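You operate a simulated robot arm through the tools that you are given. There is no shell and no other tool. Be economical: measure what you need, move in short steps, check, and stop when the job is done.

You are at the controls of a simulated robot arm. One attempt, no reset.

Task
Issue two scoopfuls of yoghurt into the open grey tub and stand it in the red crate.
Fine: yellow scoop only, put back; lids on both tubs; a spill of 3 g counts as damage.

Only the result counts: the job must be done as asked and must still hold three seconds after the hand-in. Knocking over, shifting, dropping, spilling or breaking anything else fails it. Lids that push on must go on centred and level and be pressed home; caps that screw on are set level and turned clockwise until they are tight.

Robot
A 6-joint arm with a two-finger parallel gripper on a trunk, on a base that drives. Base frame: it is fixed to the floor where the robot stands at the start and does not move with it; the origin is under the middle of the robot, x ahead of it, y to its left, z up; the surface under the hand at the start is at about z = 0.88. Units: m, rad, N and s.
With the tool pointing down near the work surface it reaches from about 0.16 to 0.84 m from the robot's upright axis, wherever it stands. Its first joint turns from -2.897 to 2.897 rad. Places, roughly: inside of the red crate [-2, -0.6, 0.6]; top of the aisle bench [0.5, -0.5, 0.9]; yellow scoop (25x9x9 cm) [0.5, -0.6, 0.9]. Payload 3.91 kg.
The tool frame sits at the grasp point between the pads (the TCP): z along the fingers, y along the line on which they close. The tips reach 0.03 m beyond it. Largest opening 0.11 m; finger width 0.02, thickness 0.01; the body of the gripper, 0.048 by 0.112 m, starts 0.055 m behind the TCP.
Orientation is told as [roll, pitch, yaw] about the base's x, y, z axes, in that order, counted from this pose: with the fingers straight down and closing along the base's y, the tool's x points along the base's -x, its y along +y and its z along -z.

Tools
- The arm moves only by the tool arm_command. Its argument "steps" is text: rows parted by semicolons, each of 6 numbers parted by spaces: the shift along the base's x, y, z in m, then the turn, a rotation vector about the base's x, y, z in rad. In form: tx ty tz ax ay az; .... A call has 1 to 20 rows; each row is the pose to reach, as a shift and turn from the pose commanded when the call began. "jaw" is the gripper command, from -1 (fully open) to 1 (shut), values between in proportion, set as the call begins (left out, the last holds). Rows are played at 5 a second. More than 0.05 m and 0.15 rad between two rows, or a gripper value outside its range, and nothing of the call is played. Where a pose cannot be reached the arm comes as near as it can. A force on the tool above 90 N (or 10 N above the force at the start of the call, whichever is more), or a blocked arm, ends the call early, and 0.2 s more pass. The fingers move at their own pace (about 0.108 m/s each) and stop on an object; they squeeze with about 33 N. The grip force told is the motor's: it shows also when the fingers shut on nothing. Time passes only in rows, and 0.2 s behind the last, so rows that repeat a pose let the fingers close. The reply holds the time, the measured pose of the TCP, the force on the tool along the base axes, the opening and the grip force, in the units named above and with some noise, with the torque about the TCP (base axes, N m) and any sound that the robot's microphone picked up, and new pictures: "pictures" is both (left out), scene, wrist or none.
- Cameras (640 x 400 px; columns grow to the right, rows downward): "scene" is now at [-0.0934, -0.0318, 1.5286]; the picture's right is [-0.38, -0.93, 0.00], its down [-0.63, 0.26, -0.73] and it looks along [0.68, -0.28, -0.68] (base axes); focal length 233 px, centre (320, 200). "wrist" rides on the gripper at [0.077, 0.007, -0.114] in the tool frame; the picture's right is [-0.09, 1.00, 0.00], its down [-0.80, -0.07, -0.59] and it looks along [-0.59, -0.05, 0.80] (tool axes); focal length 270 px, centre (320, 200). There is no depth. A picture from a camera that has moved, and an enlarged one, comes with that camera's place and axes in the base frame and with its lens.
- move_column(by): slides the trunk up (or, below 0, down) by that many m; the arm and the scene camera ride with it, the base frame stays. It gives what a move gives, with no picture.
- drive_base(legs): drives the robot by 1 to 6 legs, each [ahead, left, turn to the left] in m, m and rad, along the robot's own axes; the way and the turn of a leg run together, so that a leg with both is an arc; at most 1.5 m and 3.142 rad a leg. The arm and the cameras ride along, it lands a little off, and it stops where it bumps. It gives what a move gives, and a new picture of the scene camera.
- head_to(pan, tilt): turns the head with the scene camera to pan (to the left, within 1.501 rad either way) and tilt (down, from -0.506 to 1.204), counted from straight ahead of the robot. It gives what a move gives, and a new picture of the scene camera.
- enlarge(camera, box): a new picture of the part [left, top, right, bottom] of that camera's present view, enlarged. No time passes.
- finish_job(): hands the job in; it is judged then, once.

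Go step by step. Nothing tells you exact positions but the pictures and the camera data: compare them with the known pose of the tool, close in by small moves and look again before you grip or let go. The budget is 120 turns and 260 pictures, counting those below and the enlarged ones. Unless the task says otherwise, let go and move clear before handing in, and close with one line.

The tools are called as name(argument=value, ...) on one line, values as JSON. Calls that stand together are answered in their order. arm_command: Moves the arm, as the interface text tells. Its arguments: {"type":"object","properties":{"steps":{"type":"string"},"jaw":{"type":"number"},"pictures":{"type":"string","enum":["both","scene","wrist","none"]}},"required":["steps"]} The other tools are called the same way: move_column (by) slides the trunk up or down; drive_base (legs) drives the base; head_to (pan, tilt) turns the head that bears the scene camera; enlarge (camera, box) takes an enlarged picture of a part of a camera's view; finish_job () hands the job in.

At the start:

```text
t: 0.0
tcp_pos: [0.4226, -0.1174, 1.3366]
ee_rot: [0.001, -0.002, 0.0]
ft_force: [0.6, 0.8, -0.3]
torque: [0.02, -0.01, 0.0]
gripper_width: 0.1099
grip_force: 0.0
trunk travel left (down, up): [-0.475, 0.065]
robot x, y, heading: [-0.0006, -0.0005, -0.001]
head pan, tilt: [-0.386, 0.745]
```

scene: 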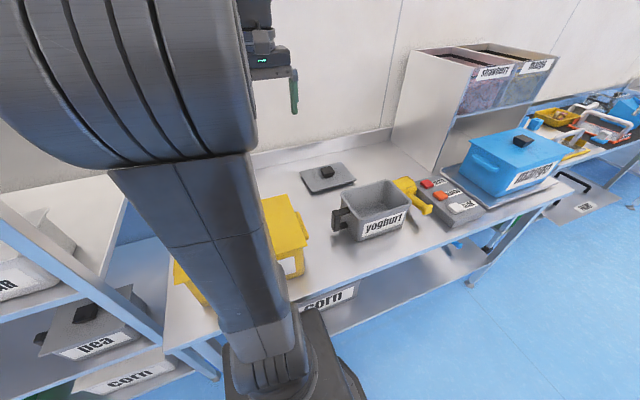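
wrist: 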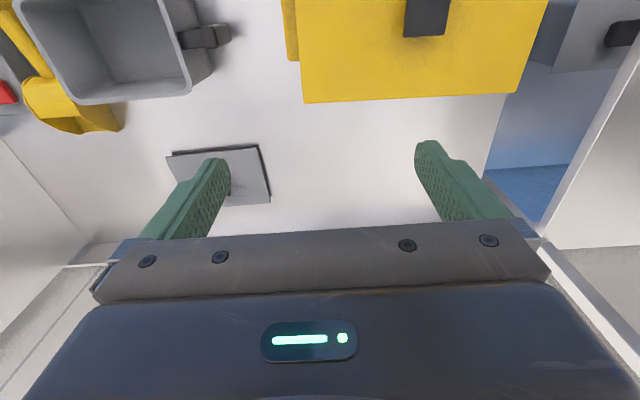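

I see a grey open tub labelled yoghurt, a yellow scoop beside it, a grey lid, a yellow lidded tub and a blue tub on a scale or similar. I'll look closer before moving.

enlarge(camera="scene", box=[260, 140, 480, 278])

enlarge(camera="scene", box=[400, 40, 640, 190])

head_to(pan=0.3, tilt=0.8)

head_to(pan=-1.2, tilt=0.6)

```text
2.90 times, centred on (370, 209) of scene
camera zoom: at [-0.0934, -0.0318, 1.5286], right [-0.38, -0.93, 0.0], down [-0.63, 0.26, -0.73], along [0.68, -0.28, -0.68], focal length 675 px, centre (175, 174)
```

zoom: 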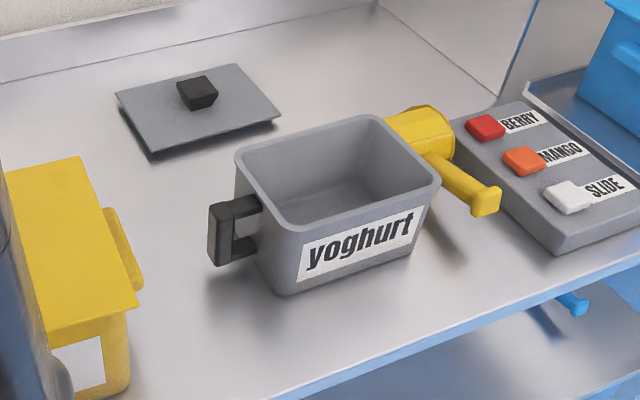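

```text
2.67 times, centred on (520, 115) of scene
camera zoom: at [-0.0934, -0.0318, 1.5286], right [-0.38, -0.93, 0.0], down [-0.63, 0.26, -0.73], along [0.68, -0.28, -0.68], focal length 621 px, centre (-213, 427)
```

zoom: 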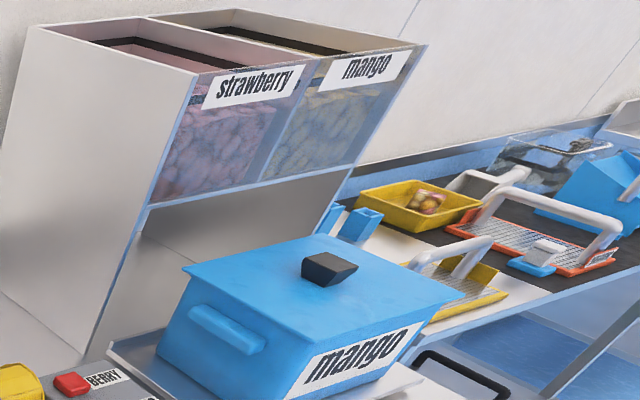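

```text
t: 1.1
tcp_pos: [0.4237, -0.1177, 1.3377]
ee_rot: [0.001, -0.001, 0.001]
ft_force: [0.5, 0.6, 0.1]
torque: [0.0, -0.01, 0.03]
gripper_width: 0.11
grip_force: 0.1
trunk travel left (down, up): [-0.475, 0.065]
robot x, y, heading: [0.0003, -0.0012, 0.003]
head pan, tilt: [0.3, 0.799]
camera scene: at [-0.0933, 0.0233, 1.5242], right [0.29, -0.96, 0.0], down [-0.69, -0.21, -0.7], along [0.67, 0.21, -0.72], focal length 233 px, centre (320, 200)
```

scene: 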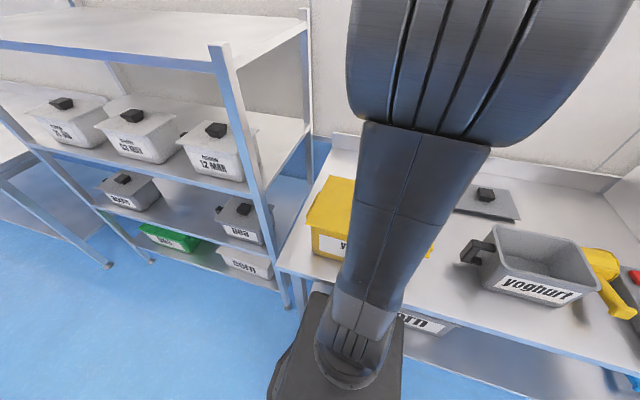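

```text
t: 2.7
tcp_pos: [0.4205, -0.117, 1.3368]
ee_rot: [-0.001, -0.001, -0.001]
ft_force: [-1.1, -0.3, 0.6]
torque: [-0.01, 0.02, 0.04]
gripper_width: 0.1098
grip_force: 0.1
trunk travel left (down, up): [-0.475, 0.065]
robot x, y, heading: [-0.0045, 0.0009, -0.001]
head pan, tilt: [-1.201, 0.6]
camera scene: at [-0.1383, -0.0829, 1.541], right [-0.93, -0.36, 0.0], down [-0.2, 0.53, -0.82], along [0.3, -0.77, -0.57], focal length 233 px, centre (320, 200)
```

scene: 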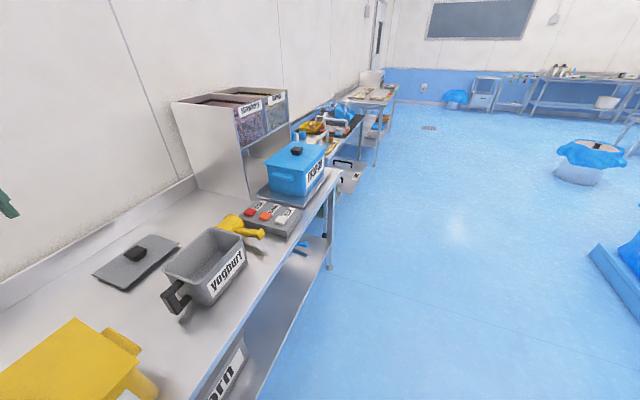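

The yellow tub seems to be the yoghurt source; I need to read its label. I move the arm to the right, out of the way, to see it.

arm_command(steps="0 -0.05 0 0 0 0; 0 -0.1 0 0 0 0; 0 -0.15 0 0 0 0; 0 -0.2 0 0 0 0; 0 -0.25 0 0 0 0; 0 -0.3 0 0 0 0; -0.03 -0.35 0 0 0 0; -0.05 -0.4 0 0 0 0; -0.05 -0.4 0 0 0 0", pictures="wrist")

head_to(pan=0.1, tilt=0.85)

```text
refused: row 7 steps farther than a row can; nothing moved
```

```text
t: 4.1
tcp_pos: [0.4227, -0.1169, 1.3368]
ee_rot: [0.001, 0.001, 0.001]
ft_force: [0.9, -0.3, 0.2]
torque: [0.02, -0.02, -0.01]
gripper_width: 0.11
grip_force: 0.0
trunk travel left (down, up): [-0.475, 0.065]
robot x, y, heading: [0.0017, 0.0015, -0.002]
head pan, tilt: [0.099, 0.85]
camera scene: at [-0.0926, 0.0072, 1.5201], right [0.1, -1.0, 0.0], down [-0.75, -0.07, -0.66], along [0.66, 0.07, -0.75], focal length 233 px, centre (320, 200)
```

scene: 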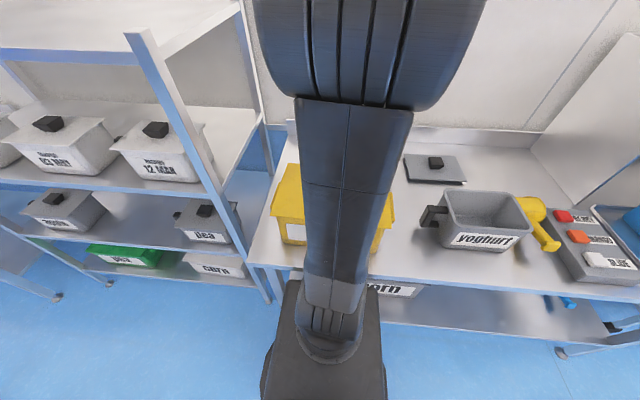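

arm_command(steps="0 -0.05 0 0 0 0; 0 -0.1 0 0 0 0; 0 -0.15 0 0 0 0; 0 -0.2 0 0 0 0; 0 -0.25 0 0 0 0; 0 -0.3 0 0 0 0; 0 -0.35 0 0 0 0; 0 -0.4 0 0 0 0; 0 -0.4 0 0 0 0", pictures="both")

```text
t: 6.1
tcp_pos: [0.4116, -0.5027, 1.3087]
ee_rot: [-0.005, -0.004, -0.001]
ft_force: [-0.2, -0.3, 0.8]
torque: [0.05, -0.01, -0.02]
gripper_width: 0.1098
grip_force: 0.1
out of reach, approached as far as the arm can: row 7, 8, 9
trunk travel left (down, up): [-0.475, 0.065]
robot x, y, heading: [0.0011, -0.002, 0.001]
head pan, tilt: [0.099, 0.85]
camera scene: at [-0.0926, 0.0063, 1.5201], right [0.1, -1.0, 0.0], down [-0.75, -0.07, -0.66], along [0.66, 0.07, -0.75], focal length 233 px, centre (320, 200)
camera wrist: at [0.334, -0.4956, 1.4225], right [0.09, 1.0, 0.0], down [0.8, -0.07, 0.6], along [0.59, -0.06, -0.8], focal length 270 px, centre (320, 200)
```

scene: 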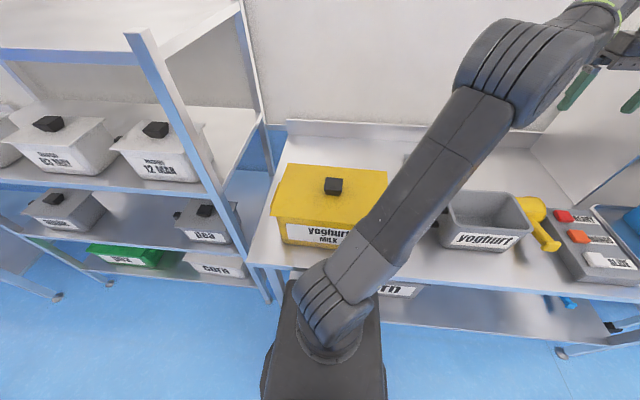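
wrist: 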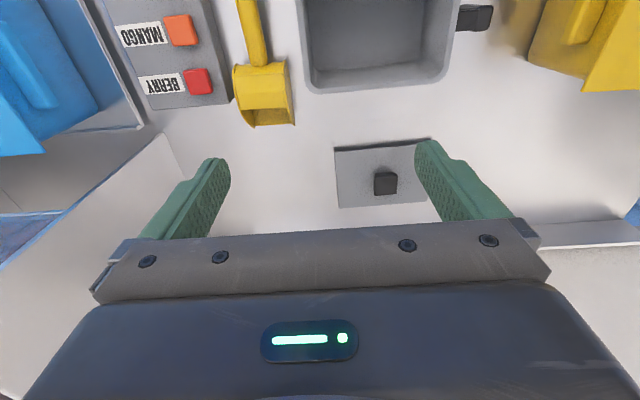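

enlarge(camera="wrist", box=[180, 0, 340, 140])

enlarge(camera="scene", box=[410, 170, 590, 282])

enlarge(camera="scene", box=[250, 140, 410, 260])

```text
2.86 times, centred on (260, 70) of wrist
camera zoom: at [0.334, -0.4956, 1.4225], right [0.09, 1.0, 0.0], down [0.8, -0.07, 0.6], along [0.59, -0.06, -0.8], focal length 772 px, centre (491, 571)
```

zoom: 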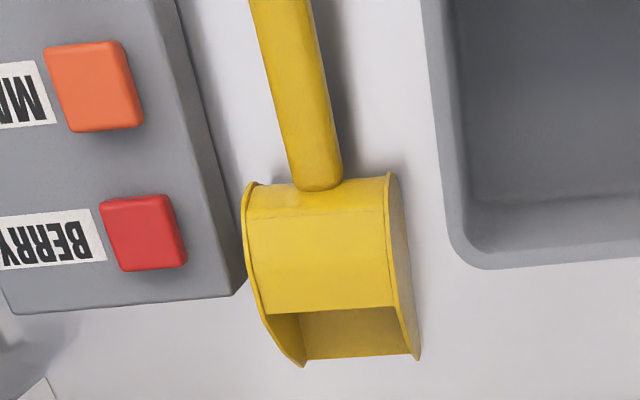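

```text
3.56 times, centred on (500, 226) of scene
camera zoom: at [-0.0926, 0.0063, 1.5201], right [0.1, -1.0, 0.0], down [-0.75, -0.07, -0.66], along [0.66, 0.07, -0.75], focal length 828 px, centre (-320, 108)
```

zoom: 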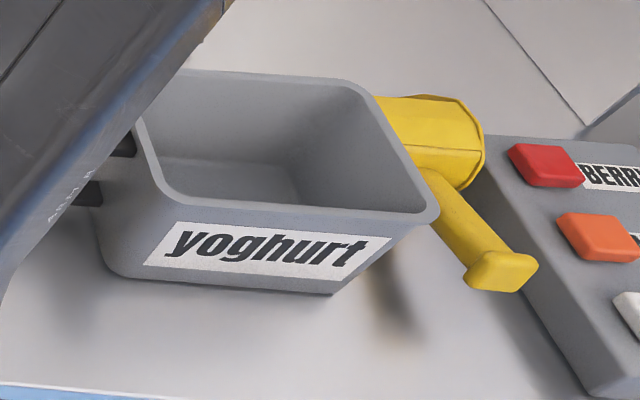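

```text
3.33 times, centred on (330, 200) of scene
camera zoom: at [-0.0926, 0.0063, 1.5201], right [0.1, -1.0, 0.0], down [-0.75, -0.07, -0.66], along [0.66, 0.07, -0.75], focal length 777 px, centre (287, 200)
```

zoom: 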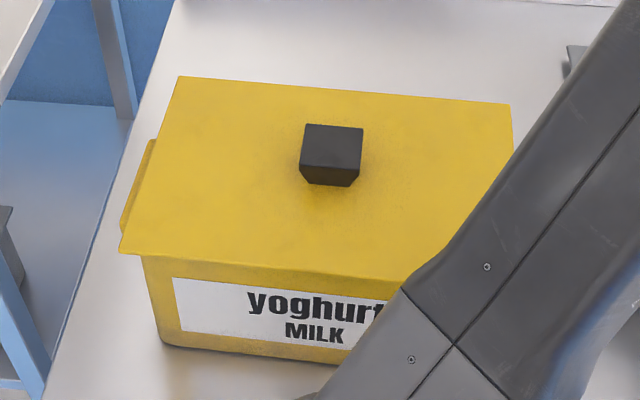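

The yellow "yoghurt MILK" tub is the source, with its knob near [0.36, 0.015, 1.07]; the scoop lies near [0.45, -0.6], opening away from the robot. I go over the yellow lid to take a closer look.

arm_command(steps="0 0.045 0 0 0 0; 0 0.09 0 0 0 0; 0 0.135 0 0 0 0; 0 0.18 0 0 0 0; -0.01 0.225 0 0 0 0; -0.02 0.27 0 0 0 0; -0.03 0.315 0 0 0 0; -0.04 0.36 0 0 0 0; -0.05 0.405 0 0 0 0; -0.05 0.45 0 0 0 0; -0.05 0.495 -0.02 0 0 0; -0.05 0.525 -0.05 0 0 0; -0.05 0.525 -0.06 0 0 0", pictures="wrist")

```text
t: 8.9
tcp_pos: [0.3584, 0.0257, 1.2498]
ee_rot: [0.0, -0.001, 0.001]
ft_force: [0.2, -0.2, 0.3]
torque: [0.0, 0.0, -0.01]
gripper_width: 0.1102
grip_force: 0.0
trunk travel left (down, up): [-0.475, 0.065]
robot x, y, heading: [0.002, -0.0032, -0.0]
head pan, tilt: [0.099, 0.85]
camera wrist: at [0.2821, 0.0312, 1.3635], right [0.09, 1.0, 0.0], down [0.8, -0.07, 0.59], along [0.59, -0.05, -0.8], focal length 270 px, centre (320, 200)
```

wrist: 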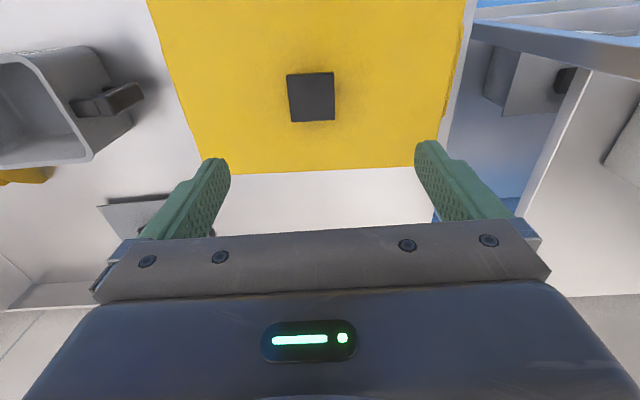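

arm_command(steps="0.002 -0.01 -0.04 0 0 0; 0.002 -0.01 -0.08 0 0 0; 0.002 -0.01 -0.12 0 0 0; 0.002 -0.01 -0.15 0 0 0;0.002 -0.01 -0.155 0 0 0", pictures="both")

enlarge(camera="scene", box=[240, 120, 440, 260])

```text
t: 10.1
tcp_pos: [0.3617, 0.0164, 1.0953]
ee_rot: [0.001, -0.001, -0.001]
ft_force: [0.4, 0.5, -0.9]
torque: [-0.02, 0.04, 0.02]
gripper_width: 0.11
grip_force: 0.1
trunk travel left (down, up): [-0.475, 0.065]
robot x, y, heading: [0.0037, 0.0022, -0.002]
head pan, tilt: [0.099, 0.85]
camera scene: at [-0.0926, 0.0073, 1.5201], right [0.1, -1.0, 0.0], down [-0.75, -0.07, -0.66], along [0.66, 0.07, -0.75], focal length 233 px, centre (320, 200)
camera wrist: at [0.2843, 0.0224, 1.2084], right [0.09, 1.0, 0.0], down [0.8, -0.07, 0.59], along [0.59, -0.05, -0.8], focal length 270 px, centre (320, 200)
```

scene: 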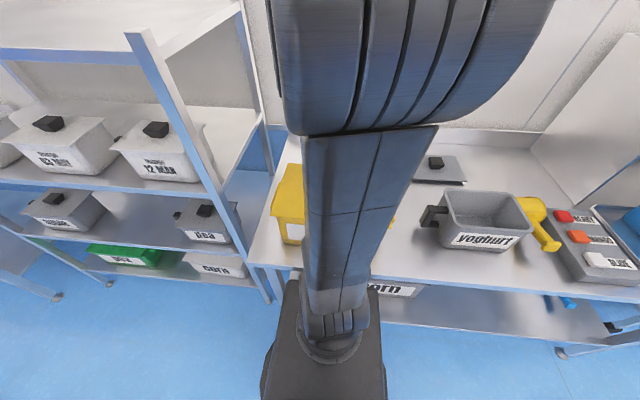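
wrist: 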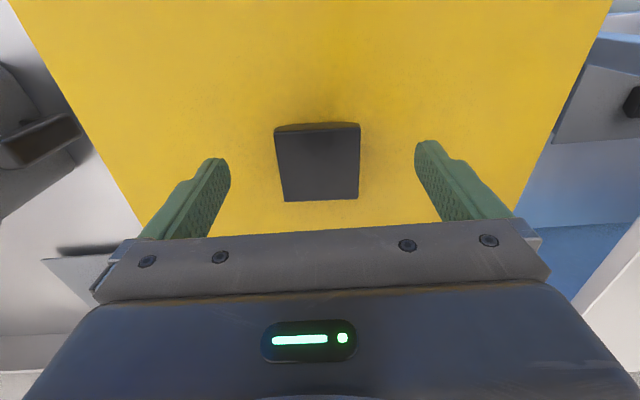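

```text
2.86 times, centred on (340, 190) of scene
camera zoom: at [-0.0926, 0.0073, 1.5201], right [0.1, -1.0, 0.0], down [-0.75, -0.07, -0.66], along [0.66, 0.07, -0.75], focal length 666 px, centre (263, 229)
```

zoom: 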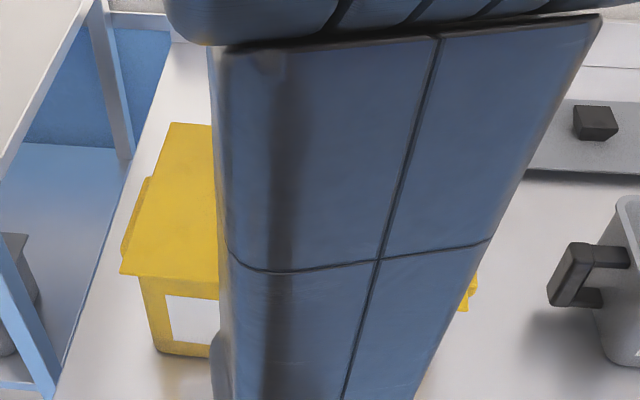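

arm_command(steps="0.002 -0.001 -0.015 0 0 0; 0.004 -0.001 -0.03 0 0 0; 0.004 -0.001 -0.03 0 0 0", pictures="wrist")

```text
t: 10.9
tcp_pos: [0.3654, 0.0125, 1.0658]
ee_rot: [0.0, 0.0, -0.001]
ft_force: [-0.3, -0.4, -0.4]
torque: [-0.03, 0.0, 0.02]
gripper_width: 0.11
grip_force: 0.1
trunk travel left (down, up): [-0.475, 0.065]
robot x, y, heading: [0.0008, -0.0005, 0.0]
head pan, tilt: [0.099, 0.85]
camera wrist: at [0.2884, 0.0199, 1.1795], right [0.09, 1.0, 0.0], down [0.8, -0.07, 0.59], along [0.59, -0.05, -0.8], focal length 270 px, centre (320, 200)
```

wrist: 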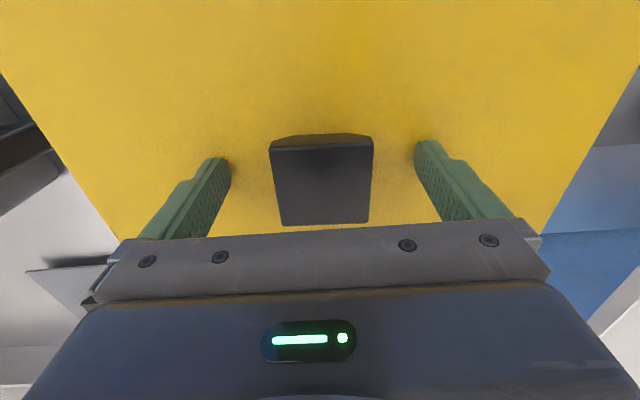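

arm_command(steps="0 0 0 0 0 0; 0 0 0 0 0 0; 0 0 0 0 0 0; 0 0 0 0 0 0", jaw=1, pictures="wrist")

```text
t: 11.9
tcp_pos: [0.3659, 0.0145, 1.0664]
ee_rot: [-0.001, 0.001, 0.0]
ft_force: [-0.1, -0.8, 1.6]
torque: [0.01, -0.06, -0.21]
gripper_width: 0.0499
grip_force: 33.4
trunk travel left (down, up): [-0.475, 0.065]
robot x, y, heading: [0.0026, -0.0005, 0.005]
head pan, tilt: [0.099, 0.85]
camera wrist: at [0.2883, 0.0199, 1.1797], right [0.09, 1.0, 0.0], down [0.8, -0.07, 0.59], along [0.59, -0.05, -0.8], focal length 270 px, centre (320, 200)
```

wrist: 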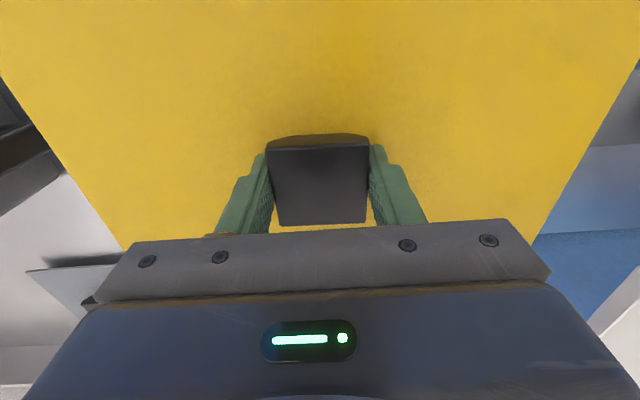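

arm_command(steps="0 0 0.004 0 0 0; 0 0 0.008 0 0 0; 0 0 0.012 0 0 0; 0 0 0.016 0 0 0; 0 0 0.02 0 0 0", pictures="wrist")

```text
t: 13.1
tcp_pos: [0.3666, 0.0139, 1.0858]
ee_rot: [-0.002, 0.0, -0.001]
ft_force: [-1.3, -0.1, -1.1]
torque: [-0.03, -0.04, 0.04]
gripper_width: 0.0495
grip_force: 33.2
trunk travel left (down, up): [-0.475, 0.065]
robot x, y, heading: [0.0002, 0.0018, 0.001]
head pan, tilt: [0.099, 0.85]
camera wrist: at [0.2892, 0.0206, 1.1989], right [0.09, 1.0, 0.0], down [0.8, -0.07, 0.59], along [0.59, -0.05, -0.8], focal length 270 px, centre (320, 200)
```

wrist: 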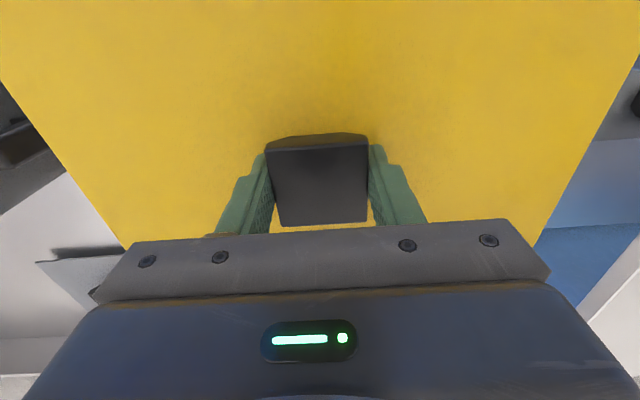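

arm_command(steps="0 0 0.03 0 0 0; 0 0 0.06 0 0 0; 0 0 0.08 0 0 0; 0.04 0 0.08 0 0 0; 0.08 0 0.08 0 0 0; 0.12 0 0.08 0 0 0; 0.16 -0.002 0.08 0 0 0; 0.20 -0.004 0.08 0 0 0; 0.24 -0.006 0.08 0 0 0; 0.275 -0.01 0.08 0 0 0; 0.275 -0.01 0.04 0 0 0; 0.275 -0.01 0 0 0 0; 0.275 -0.01 -0.04 0 0 0; 0.275 -0.01 -0.07 0 0 0; 0.275 -0.01 -0.10 0 0 0;  0.275 -0.01 -0.10 0 0 0", pictures="both")

```text
t: 16.5
tcp_pos: [0.6406, 0.0046, 0.9841]
ee_rot: [0.001, 0.0, 0.0]
ft_force: [0.0, -0.6, -1.2]
torque: [-0.05, 0.02, 0.01]
gripper_width: 0.0496
grip_force: 33.0
trunk travel left (down, up): [-0.475, 0.065]
robot x, y, heading: [0.0002, 0.0007, 0.002]
head pan, tilt: [0.099, 0.85]
camera scene: at [-0.0923, 0.0073, 1.5202], right [0.1, -1.0, 0.0], down [-0.75, -0.07, -0.66], along [0.66, 0.07, -0.75], focal length 233 px, centre (320, 200)
camera wrist: at [0.5637, 0.0114, 1.0982], right [0.09, 1.0, 0.0], down [0.8, -0.07, 0.59], along [0.59, -0.05, -0.8], focal length 270 px, centre (320, 200)
```

scene: 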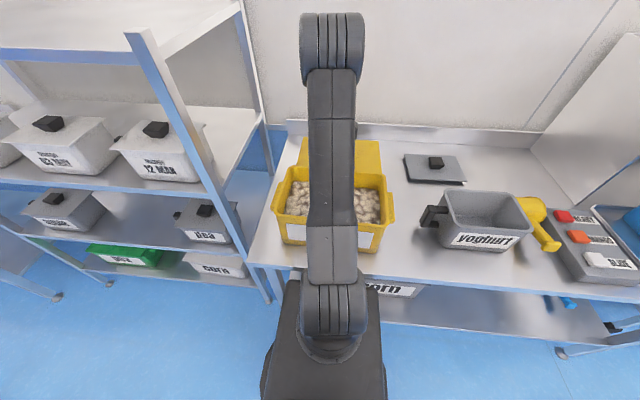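
wrist: 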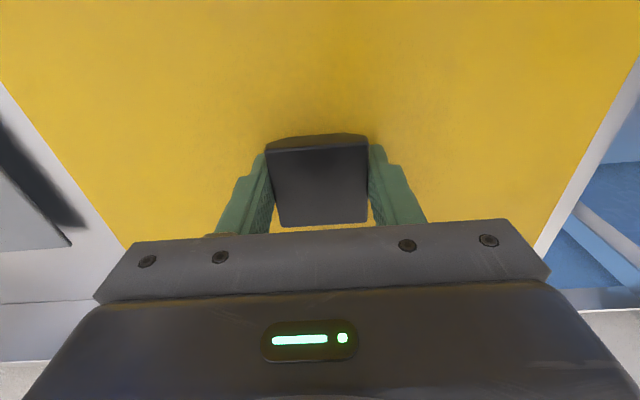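

arm_command(steps="0 0 -0.01 0 0 0; 0 0 -0.02 0 0 0; 0 0 -0.03 0 0 0; 0 0 -0.04 0 0 0; 0 0 -0.045 0 0 0; 0 0 -0.05 0 0 0; 0 0 -0.055 0 0 0; 0 0 -0.06 0 0 0; 0 0 -0.065 0 0 0; 0 0 -0.07 0 0 0", pictures="wrist")

```text
t: 18.7
tcp_pos: [0.6406, 0.0035, 0.9268]
ee_rot: [0.0, -0.021, 0.002]
ft_force: [1.4, -0.1, 85.7]
torque: [-0.09, 1.31, -0.51]
gripper_width: 0.0498
grip_force: 32.8
trunk travel left (down, up): [-0.475, 0.065]
robot x, y, heading: [-0.0027, -0.0008, 0.0]
head pan, tilt: [0.099, 0.85]
camera wrist: at [0.5608, 0.0103, 1.0392], right [0.09, 1.0, 0.0], down [0.79, -0.07, 0.61], along [0.61, -0.05, -0.79], focal length 270 px, centre (320, 200)
```

wrist: 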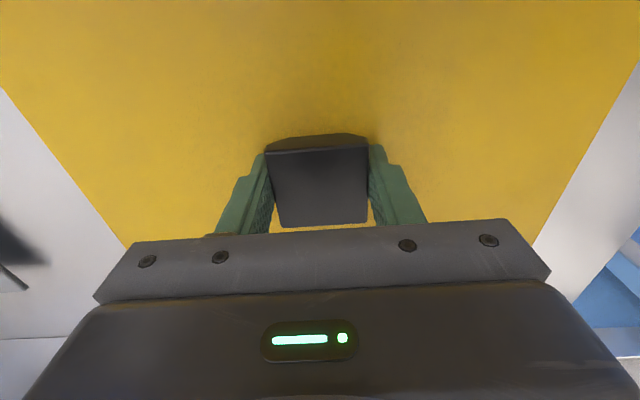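

arm_command(steps="0 0 0.008 0 0 0; 0 0 0.0145 0 0 0;0 0 0.0145 0 0 0", pictures="none")

arm_command(steps="0 0 0 0 0 0; 0 0 0 0 0 0; 0 0 0 0 0 0;0 0 0.03 0 0 0;0 0 0.08 0 0 0;0 0 0.13 0 0 0; 0 0 0.16 0 0 0", jaw=-1, pictures="wrist")

```text
t: 19.5
tcp_pos: [0.6405, 0.0048, 0.9273]
ee_rot: [-0.002, 0.006, -0.003]
ft_force: [1.5, -0.9, 6.5]
torque: [0.0, -0.73, -0.17]
gripper_width: 0.0495
grip_force: 33.3
trunk travel left (down, up): [-0.475, 0.065]
robot x, y, heading: [0.0013, -0.0004, 0.001]
head pan, tilt: [0.099, 0.85]
```

```text
t: 21.1
tcp_pos: [0.6406, 0.0043, 1.0904]
ee_rot: [0.0, -0.001, -0.001]
ft_force: [-0.5, -0.1, -0.3]
torque: [0.01, -0.01, -0.01]
gripper_width: 0.1102
grip_force: 0.1
trunk travel left (down, up): [-0.475, 0.065]
robot x, y, heading: [0.0015, -0.0034, 0.007]
head pan, tilt: [0.099, 0.85]
camera wrist: at [0.5636, 0.0104, 1.2033], right [0.09, 1.0, 0.0], down [0.8, -0.07, 0.59], along [0.59, -0.05, -0.8], focal length 270 px, centre (320, 200)
```

wrist: 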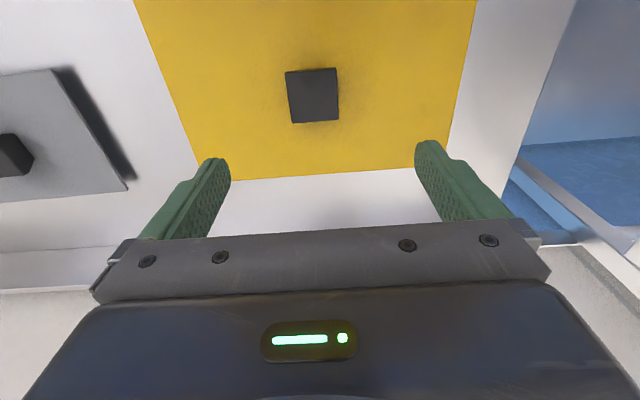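

The lid rests on the bench. Next I check the yoghurt's level and then look at the scoop.

arm_command(steps="-0.02 0 0.045 0 0 0; -0.05 0 0.08 0 0 0; -0.09 0 0.11 0 0 0; -0.13 0 0.13 0 0 0; -0.17 0 0.15 0 0 0; -0.21 0 0.17 0 0 0; -0.25 0 0.17 0 0 0; -0.29 0 0.17 0 0 0;-0.29 0 0.17 0 0 0", pictures="wrist")

arm_command(steps="0 -0.05 0 0 0 0; 0 -0.1 0 0 0 0; 0 -0.15 0 0 0 0; 0 -0.2 0 0 0 0; 0 -0.25 0 0 0 0; -0.01 -0.295 -0.02 0 0 0; -0.03 -0.335 -0.04 0 0 0; -0.05 -0.375 -0.04 0 0 0; -0.07 -0.415 -0.04 0 0 0; -0.07 -0.455 -0.04 0 0 0; -0.07 -0.5 -0.04 0 0 0; -0.07 -0.55 -0.04 0 0 0; -0.07 -0.6 -0.04 0 0 0; -0.07 -0.6 -0.04 0 0 0", pictures="both")

```text
t: 23.1
tcp_pos: [0.35, 0.0033, 1.2603]
ee_rot: [0.001, -0.001, 0.001]
ft_force: [0.0, 0.0, -0.3]
torque: [-0.02, 0.01, 0.02]
gripper_width: 0.1101
grip_force: 0.0
trunk travel left (down, up): [-0.475, 0.065]
robot x, y, heading: [-0.0033, -0.0003, -0.004]
head pan, tilt: [0.099, 0.85]
camera wrist: at [0.2734, 0.0107, 1.3738], right [0.09, 1.0, 0.0], down [0.8, -0.07, 0.59], along [0.59, -0.05, -0.8], focal length 270 px, centre (320, 200)
```

wrist: 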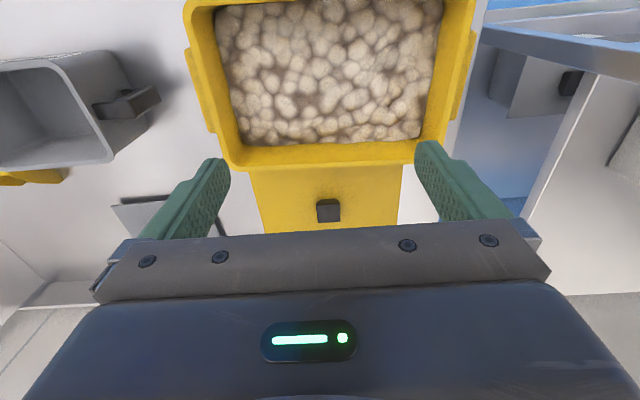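

```text
refused: row 6 steps farther than a row can; nothing moved
```

arm_command(steps="0 -0.05 0 0 0 0; 0 -0.1 0 0 0 0; 0 -0.15 0 0 0 0; 0 -0.2 0 0 0 0; 0 -0.25 0 0 0 0; -0.01 -0.29 -0.02 0 0 0; -0.03 -0.325 -0.04 0 0 0; -0.05 -0.365 -0.04 0 0 0; -0.07 -0.405 -0.04 0 0 0; -0.07 -0.45 -0.04 0 0 0; -0.07 -0.5 -0.04 0 0 0; -0.07 -0.55 -0.04 0 0 0; -0.07 -0.6 -0.04 0 0 0; -0.07 -0.6 -0.04 0 0 0", pictures="both")

```text
t: 26.1
tcp_pos: [0.2791, -0.5957, 1.2192]
ee_rot: [-0.001, -0.001, 0.001]
ft_force: [0.3, 0.5, 0.3]
torque: [0.03, -0.01, 0.0]
gripper_width: 0.1098
grip_force: 0.0
trunk travel left (down, up): [-0.475, 0.065]
robot x, y, heading: [0.0006, -0.0014, 0.001]
head pan, tilt: [0.099, 0.85]
camera scene: at [-0.0928, 0.0076, 1.5201], right [0.1, -0.99, 0.0], down [-0.75, -0.07, -0.66], along [0.66, 0.07, -0.75], focal length 233 px, centre (320, 200)
camera wrist: at [0.2022, -0.5898, 1.3332], right [0.09, 1.0, 0.0], down [0.8, -0.07, 0.59], along [0.59, -0.05, -0.8], focal length 270 px, centre (320, 200)
```

scene: 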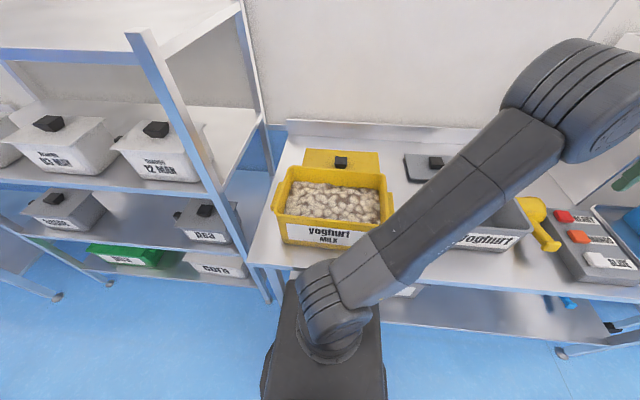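
wrist: 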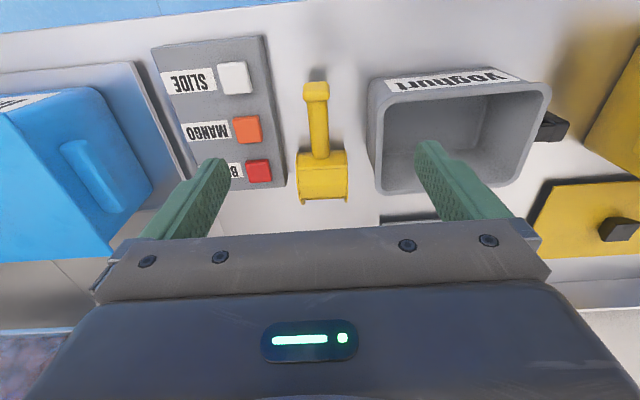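

enlarge(camera="wrist", box=[230, 60, 390, 220])

enlarge(camera="scene", box=[500, 180, 600, 270])

```text
2.50 times, centred on (310, 140) of wrist
camera zoom: at [0.2022, -0.5898, 1.3332], right [0.09, 1.0, 0.0], down [0.8, -0.07, 0.59], along [0.59, -0.05, -0.8], focal length 676 px, centre (345, 350)
```

zoom: 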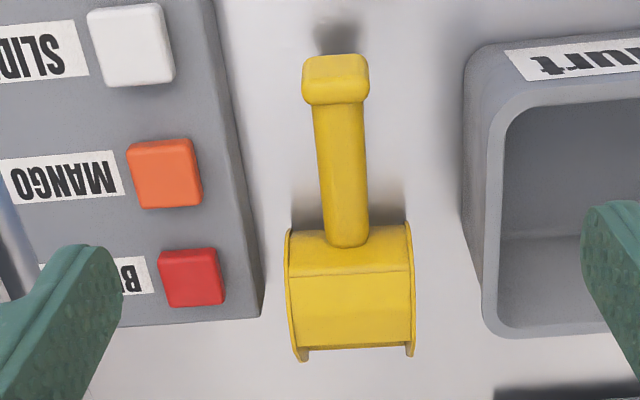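

```text
4.44 times, centred on (550, 225) of scene
camera zoom: at [-0.0928, 0.0076, 1.5201], right [0.1, -0.99, 0.0], down [-0.75, -0.07, -0.66], along [0.66, 0.07, -0.75], focal length 1035 px, centre (-702, 89)
```

zoom: 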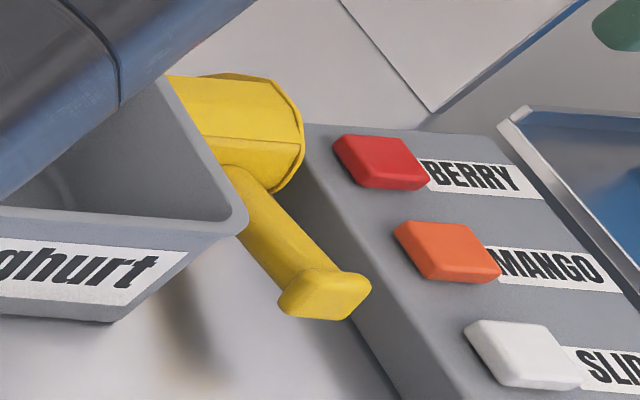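

I can't yet tell how the scoop's mouth faces, so I take a view from its front-left.

arm_command(steps="0.02 0.01 0 0 0 -0.147; 0.04 0.02 0 0 0 -0.294; 0.06 0.03 0 0 0 -0.441; 0.08 0.04 0 0 0 -0.588; 0.1 0.05 0 0 0 -0.735; 0.12 0.055 0 0 0 -0.882; 0.14 0.06 0 0 0 -1.029; 0.16 0.065 0 0 0 -1.176; 0.18 0.075 0 0 0 -1.323; 0.2 0.085 -0.01 0 0 -1.47; 0.22 0.095 -0.02 0 0 -1.617; 0.235 0.1 -0.04 0 0 -1.764; 0.25 0.105 -0.06 0 0 -1.911; 0.265 0.11 -0.08 0 0 -2.058; 0.28 0.115 -0.1 0 0 -2.205; 0.29 0.12 -0.12 0 0 -2.35; 0.29 0.12 -0.12 0 0 -2.35", pictures="both")

```text
t: 29.7
tcp_pos: [0.5723, -0.4769, 1.1015]
ee_rot: [-0.001, -0.001, -2.349]
ft_force: [-0.8, 0.9, 0.0]
torque: [-0.01, 0.01, 0.02]
gripper_width: 0.1101
grip_force: 0.0
trunk travel left (down, up): [-0.475, 0.065]
robot x, y, heading: [0.0001, 0.0001, 0.0]
head pan, tilt: [0.099, 0.85]
camera scene: at [-0.0925, 0.0071, 1.5201], right [0.1, -1.0, 0.0], down [-0.75, -0.07, -0.66], along [0.66, 0.07, -0.75], focal length 233 px, centre (320, 200)
camera wrist: at [0.6302, -0.4276, 1.2138], right [0.65, -0.76, 0.0], down [-0.61, -0.52, 0.59], along [-0.45, -0.38, -0.8], focal length 270 px, centre (320, 200)
```

scene: 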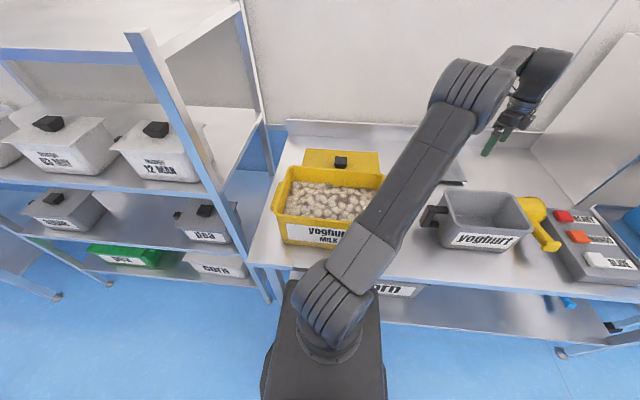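
wrist: 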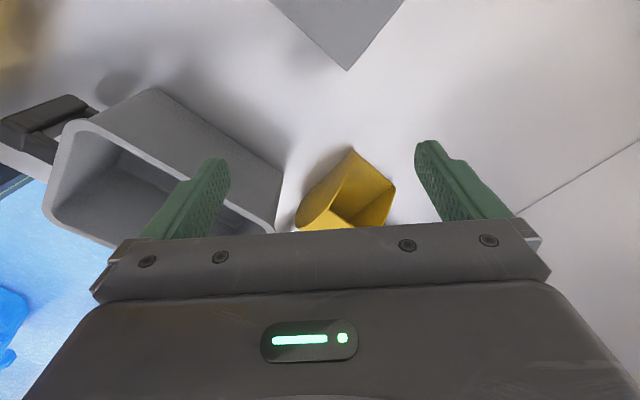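

enlarge(camera="wrist", box=[270, 130, 420, 235])

```text
3.81 times, centred on (345, 182) of wrist
camera zoom: at [0.6302, -0.4276, 1.2138], right [0.65, -0.76, 0.0], down [-0.61, -0.52, 0.59], along [-0.45, -0.38, -0.8], focal length 1030 px, centre (225, 267)
```

zoom: 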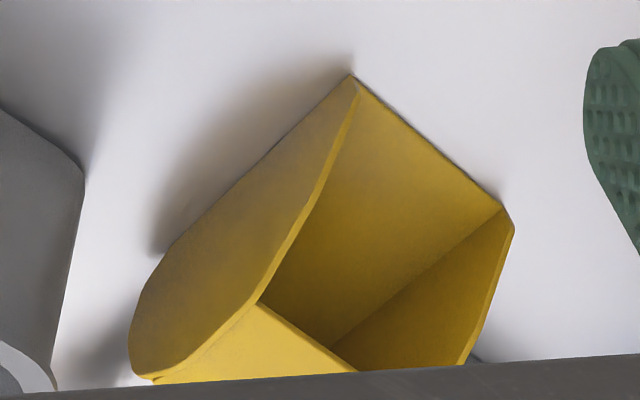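

The scoop lies flat, mouth toward +x (lip at x≈0.536, y≈-0.607), with a horizontal handle at z≈0.935 running back to x≈0.29. I turn back to yaw 0 and go above the handle's root.

arm_command(steps="-0.01 -0.005 0.03 0 0 0.147; -0.02 -0.01 0.05 0 0 0.294; -0.03 -0.015 0.07 0 0 0.441; -0.04 -0.02 0.08 0 0 0.588; -0.055 -0.03 0.09 0 0 0.735; -0.07 -0.04 0.09 0 0 0.882; -0.085 -0.05 0.09 0 0 1.029; -0.1 -0.06 0.09 0 0 1.176; -0.115 -0.07 0.08 0 0 1.323; -0.13 -0.08 0.07 0 0 1.47; -0.145 -0.09 0.06 0 0 1.617; -0.16 -0.1 0.05 0 0 1.764; -0.17 -0.11 0.04 0 0 1.911; -0.18 -0.12 0.02 0 0 2.058; -0.185 -0.128 0 0 0 2.205; -0.187 -0.128 -0.02 0 0 2.35; -0.187 -0.128 -0.03 0 0 2.35; -0.187 -0.128 -0.03 0 0 2.35", jaw=-0.27, pictures="both")

head_to(pan=-0.7, tilt=0.85)

```text
t: 33.5
tcp_pos: [0.3853, -0.6048, 1.0705]
ee_rot: [-0.001, 0.0, 0.002]
ft_force: [-0.4, 1.2, -0.1]
torque: [0.0, 0.02, 0.0]
gripper_width: 0.0699
grip_force: 0.0
trunk travel left (down, up): [-0.475, 0.065]
robot x, y, heading: [0.001, -0.0029, -0.004]
head pan, tilt: [0.099, 0.85]
camera scene: at [-0.0925, 0.007, 1.5201], right [0.1, -1.0, 0.0], down [-0.75, -0.07, -0.66], along [0.66, 0.07, -0.75], focal length 233 px, centre (320, 200)
camera wrist: at [0.307, -0.5976, 1.1833], right [0.09, 1.0, 0.0], down [0.8, -0.07, 0.59], along [0.59, -0.05, -0.8], focal length 270 px, centre (320, 200)
```

scene: 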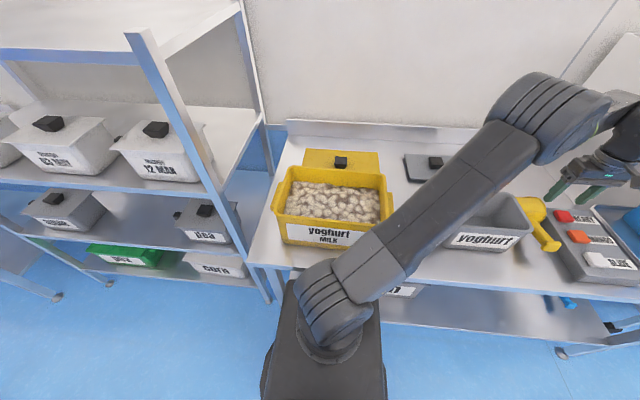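
wrist: 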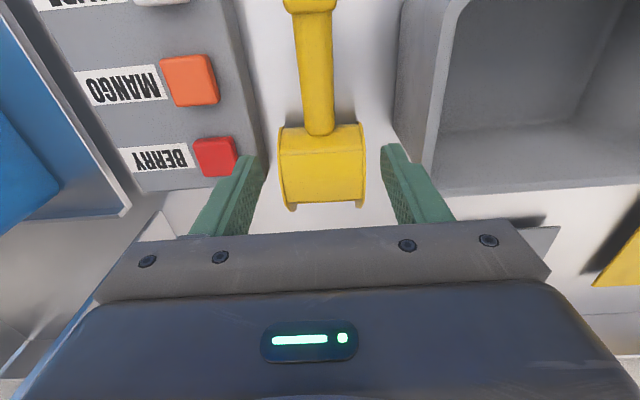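

```text
t: 34.7
tcp_pos: [0.3843, -0.6038, 1.0713]
ee_rot: [-0.001, 0.001, 0.0]
ft_force: [0.1, 0.3, 0.5]
torque: [0.03, -0.01, 0.01]
gripper_width: 0.0698
grip_force: 0.1
trunk travel left (down, up): [-0.475, 0.065]
robot x, y, heading: [-0.0006, 0.0009, 0.001]
head pan, tilt: [-0.7, 0.85]
camera scene: at [-0.1105, -0.051, 1.5201], right [-0.64, -0.77, 0.0], down [-0.58, 0.48, -0.66], along [0.51, -0.42, -0.75], focal length 233 px, centre (320, 200)
```

scene: 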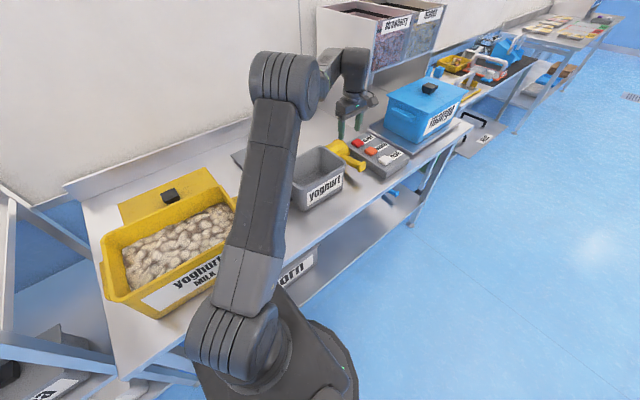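

arm_command(steps="-0.005 -0.001 -0.03 0 0 0; -0.01 -0.001 -0.06 0 0 0; -0.01 -0.001 -0.09 0 0 0; -0.01 -0.001 -0.11 0 0 0; -0.01 -0.001 -0.126 0 0 0; -0.01 -0.001 -0.126 0 0 0", pictures="both")

enlarge(camera="scene", box=[290, 90, 410, 200])

```text
t: 36.1
tcp_pos: [0.3744, -0.6049, 0.9445]
ee_rot: [-0.001, -0.002, 0.001]
ft_force: [0.1, -0.1, -0.1]
torque: [-0.01, 0.01, -0.02]
gripper_width: 0.0698
grip_force: 0.0
trunk travel left (down, up): [-0.475, 0.065]
robot x, y, heading: [0.0006, -0.0008, -0.002]
head pan, tilt: [-0.7, 0.85]
camera scene: at [-0.1105, -0.0511, 1.5201], right [-0.64, -0.76, 0.0], down [-0.57, 0.48, -0.66], along [0.5, -0.42, -0.75], focal length 233 px, centre (320, 200)
camera wrist: at [0.2976, -0.5981, 1.0583], right [0.09, 1.0, 0.0], down [0.8, -0.07, 0.59], along [0.59, -0.05, -0.8], focal length 270 px, centre (320, 200)
```

scene: 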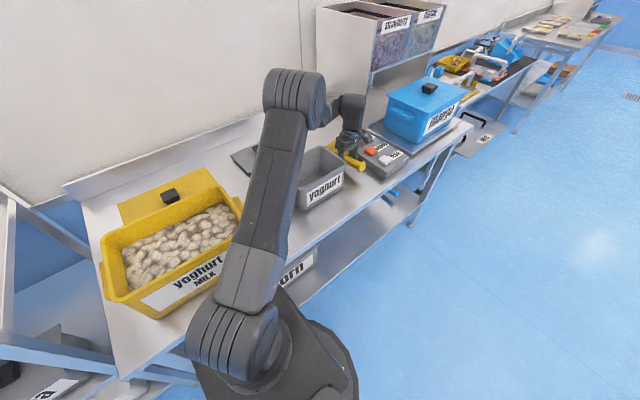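
wrist: 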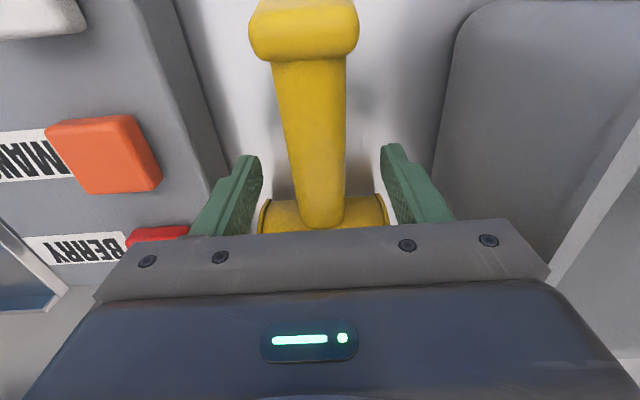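

```text
3.64 times, centred on (350, 145) of scene
camera zoom: at [-0.1105, -0.0511, 1.5201], right [-0.64, -0.76, 0.0], down [-0.57, 0.48, -0.66], along [0.5, -0.42, -0.75], focal length 847 px, centre (211, 400)
```

zoom: 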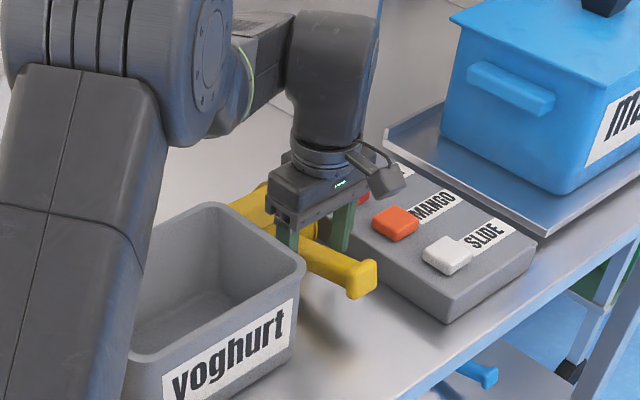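

arm_command(steps="0 0 0 0 0 0; 0 0 0 0 0 0; 0 0 0 0 0 0; 0 0 0 0 0 0", jaw=1, pictures="none")

arm_command(steps="0 0 0.02 0 0 0; 0 0 0.04 0 0 0; 0 0 0.08 0 0 0; 0 0 0.12 0 0 0; 0 0 0.16 0 0 0; 0 0 0.16 0 0 0", pictures="both")

enlarge(camera="scene", box=[290, 50, 450, 200])

```text
t: 37.1
tcp_pos: [0.3752, -0.6053, 0.9446]
ee_rot: [0.0, -0.001, 0.0]
ft_force: [-0.6, -0.4, 0.2]
torque: [-0.07, -0.03, -0.05]
gripper_width: 0.0297
grip_force: 33.3
trunk travel left (down, up): [-0.475, 0.065]
robot x, y, heading: [0.0009, 0.0007, -0.001]
head pan, tilt: [-0.7, 0.85]
```

```text
t: 38.5
tcp_pos: [0.3745, -0.6047, 1.1037]
ee_rot: [0.002, -0.001, 0.001]
ft_force: [0.2, -0.5, -2.3]
torque: [0.02, 0.14, 0.01]
gripper_width: 0.0297
grip_force: 32.8
trunk travel left (down, up): [-0.475, 0.065]
robot x, y, heading: [-0.0012, 0.0024, 0.002]
head pan, tilt: [-0.7, 0.85]
camera scene: at [-0.1104, -0.0512, 1.5201], right [-0.64, -0.76, 0.0], down [-0.57, 0.48, -0.66], along [0.5, -0.42, -0.75], focal length 233 px, centre (320, 200)
camera wrist: at [0.2975, -0.5985, 1.2164], right [0.09, 1.0, 0.0], down [0.8, -0.07, 0.59], along [0.59, -0.05, -0.8], focal length 270 px, centre (320, 200)
```

scene: 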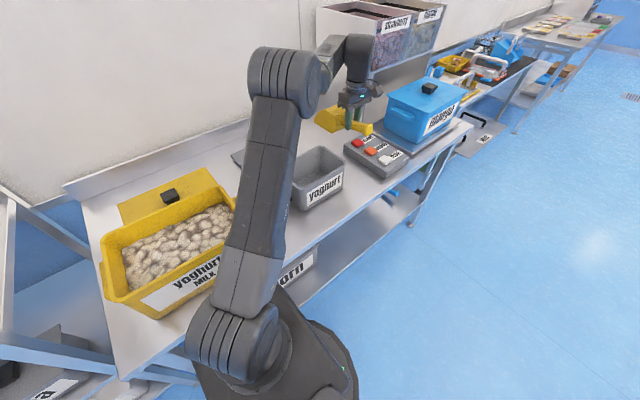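
wrist: 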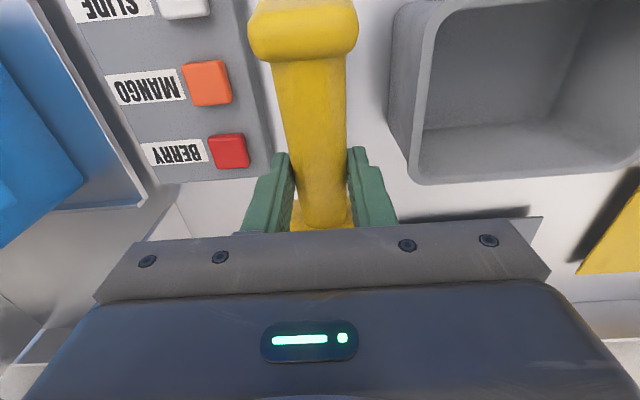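

```text
2.67 times, centred on (370, 125) of scene
camera zoom: at [-0.1104, -0.0512, 1.5201], right [-0.64, -0.76, 0.0], down [-0.57, 0.48, -0.66], along [0.5, -0.42, -0.75], focal length 621 px, centre (187, 400)
```

zoom: 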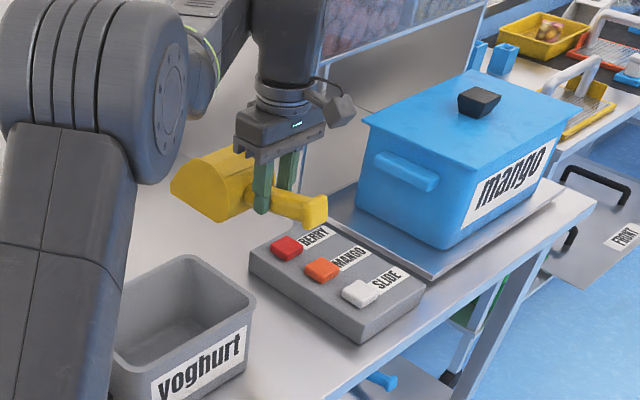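

enlarge(camera="scene", box=[80, 150, 260, 330])

```text
2.22 times, centred on (170, 240) of scene
camera zoom: at [-0.1104, -0.0512, 1.5201], right [-0.64, -0.76, 0.0], down [-0.57, 0.48, -0.66], along [0.5, -0.42, -0.75], focal length 518 px, centre (653, 111)
```

zoom: 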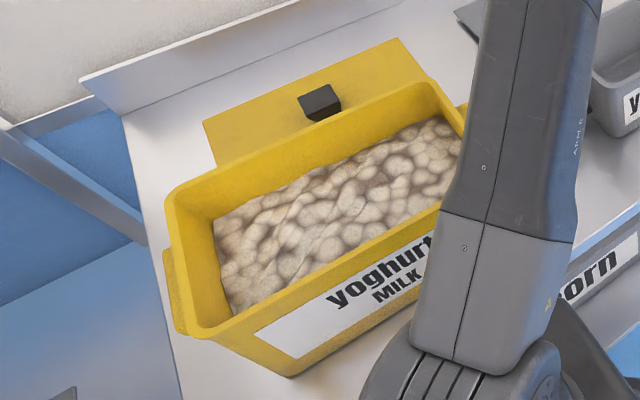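

I hold the scoop, level (tip about 0.161 ahead of and 0.063 below the TCP). I carry it over to the yellow tub, turning it to face +y along the tub's long side.

arm_command(steps="0 0.02 0.04 0 0 0; 0 0.05 0.07 0 0 0.1; 0 0.09 0.09 0 0 0.24; 0 0.13 0.1 0 0 0.38; 0 0.17 0.1 0 0 0.52; 0 0.21 0.1 0 0 0.66; 0 0.25 0.1 0 0 0.8; 0 0.29 0.1 0 0 0.94; 0 0.33 0.1 0 0 1.08; 0 0.37 0.1 0 0 1.22; 0 0.41 0.1 0 0 1.36; 0 0.44 0.1 0 0 1.48; -0.004 0.465 0.1 0 0 1.5708; -0.004 0.465 0.1 0 0 1.5708", pictures="wrist")

head_to(pan=-0.1, tilt=0.8)

```text
t: 41.5
tcp_pos: [0.3705, -0.1393, 1.2037]
ee_rot: [-0.001, 0.0, 1.573]
ft_force: [0.3, -0.7, -1.7]
torque: [-0.19, -0.02, -0.01]
gripper_width: 0.0298
grip_force: 32.8
trunk travel left (down, up): [-0.475, 0.065]
robot x, y, heading: [-0.0014, 0.0037, -0.0]
head pan, tilt: [-0.7, 0.85]
camera wrist: at [0.3638, -0.218, 1.3163], right [-1.0, 0.09, 0.0], down [0.07, 0.8, 0.59], along [0.05, 0.59, -0.8], focal length 270 px, centre (320, 200)
```

wrist: 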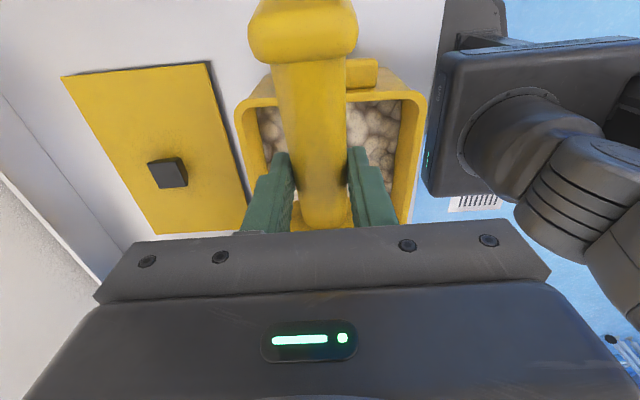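

```text
t: 42.5
tcp_pos: [0.3713, -0.1407, 1.2033]
ee_rot: [0.001, 0.0, 1.569]
ft_force: [0.0, -0.1, -1.6]
torque: [-0.15, 0.01, 0.02]
gripper_width: 0.0299
grip_force: 33.0
trunk travel left (down, up): [-0.475, 0.065]
robot x, y, heading: [0.0012, 0.0004, -0.002]
head pan, tilt: [-0.099, 0.799]
camera scene: at [-0.09, -0.0086, 1.5242], right [-0.1, -0.99, 0.0], down [-0.71, 0.07, -0.7], along [0.69, -0.07, -0.72], focal length 233 px, centre (320, 200)
```

scene: 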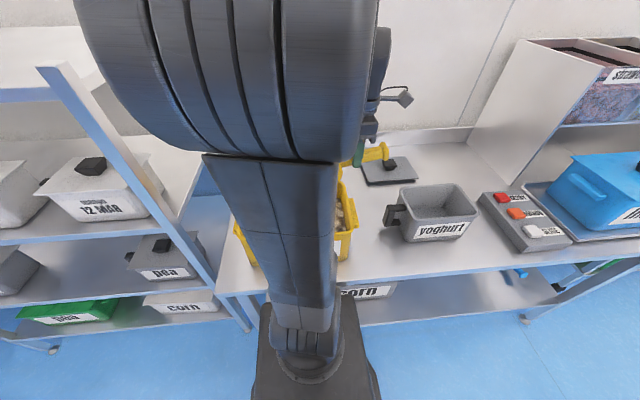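

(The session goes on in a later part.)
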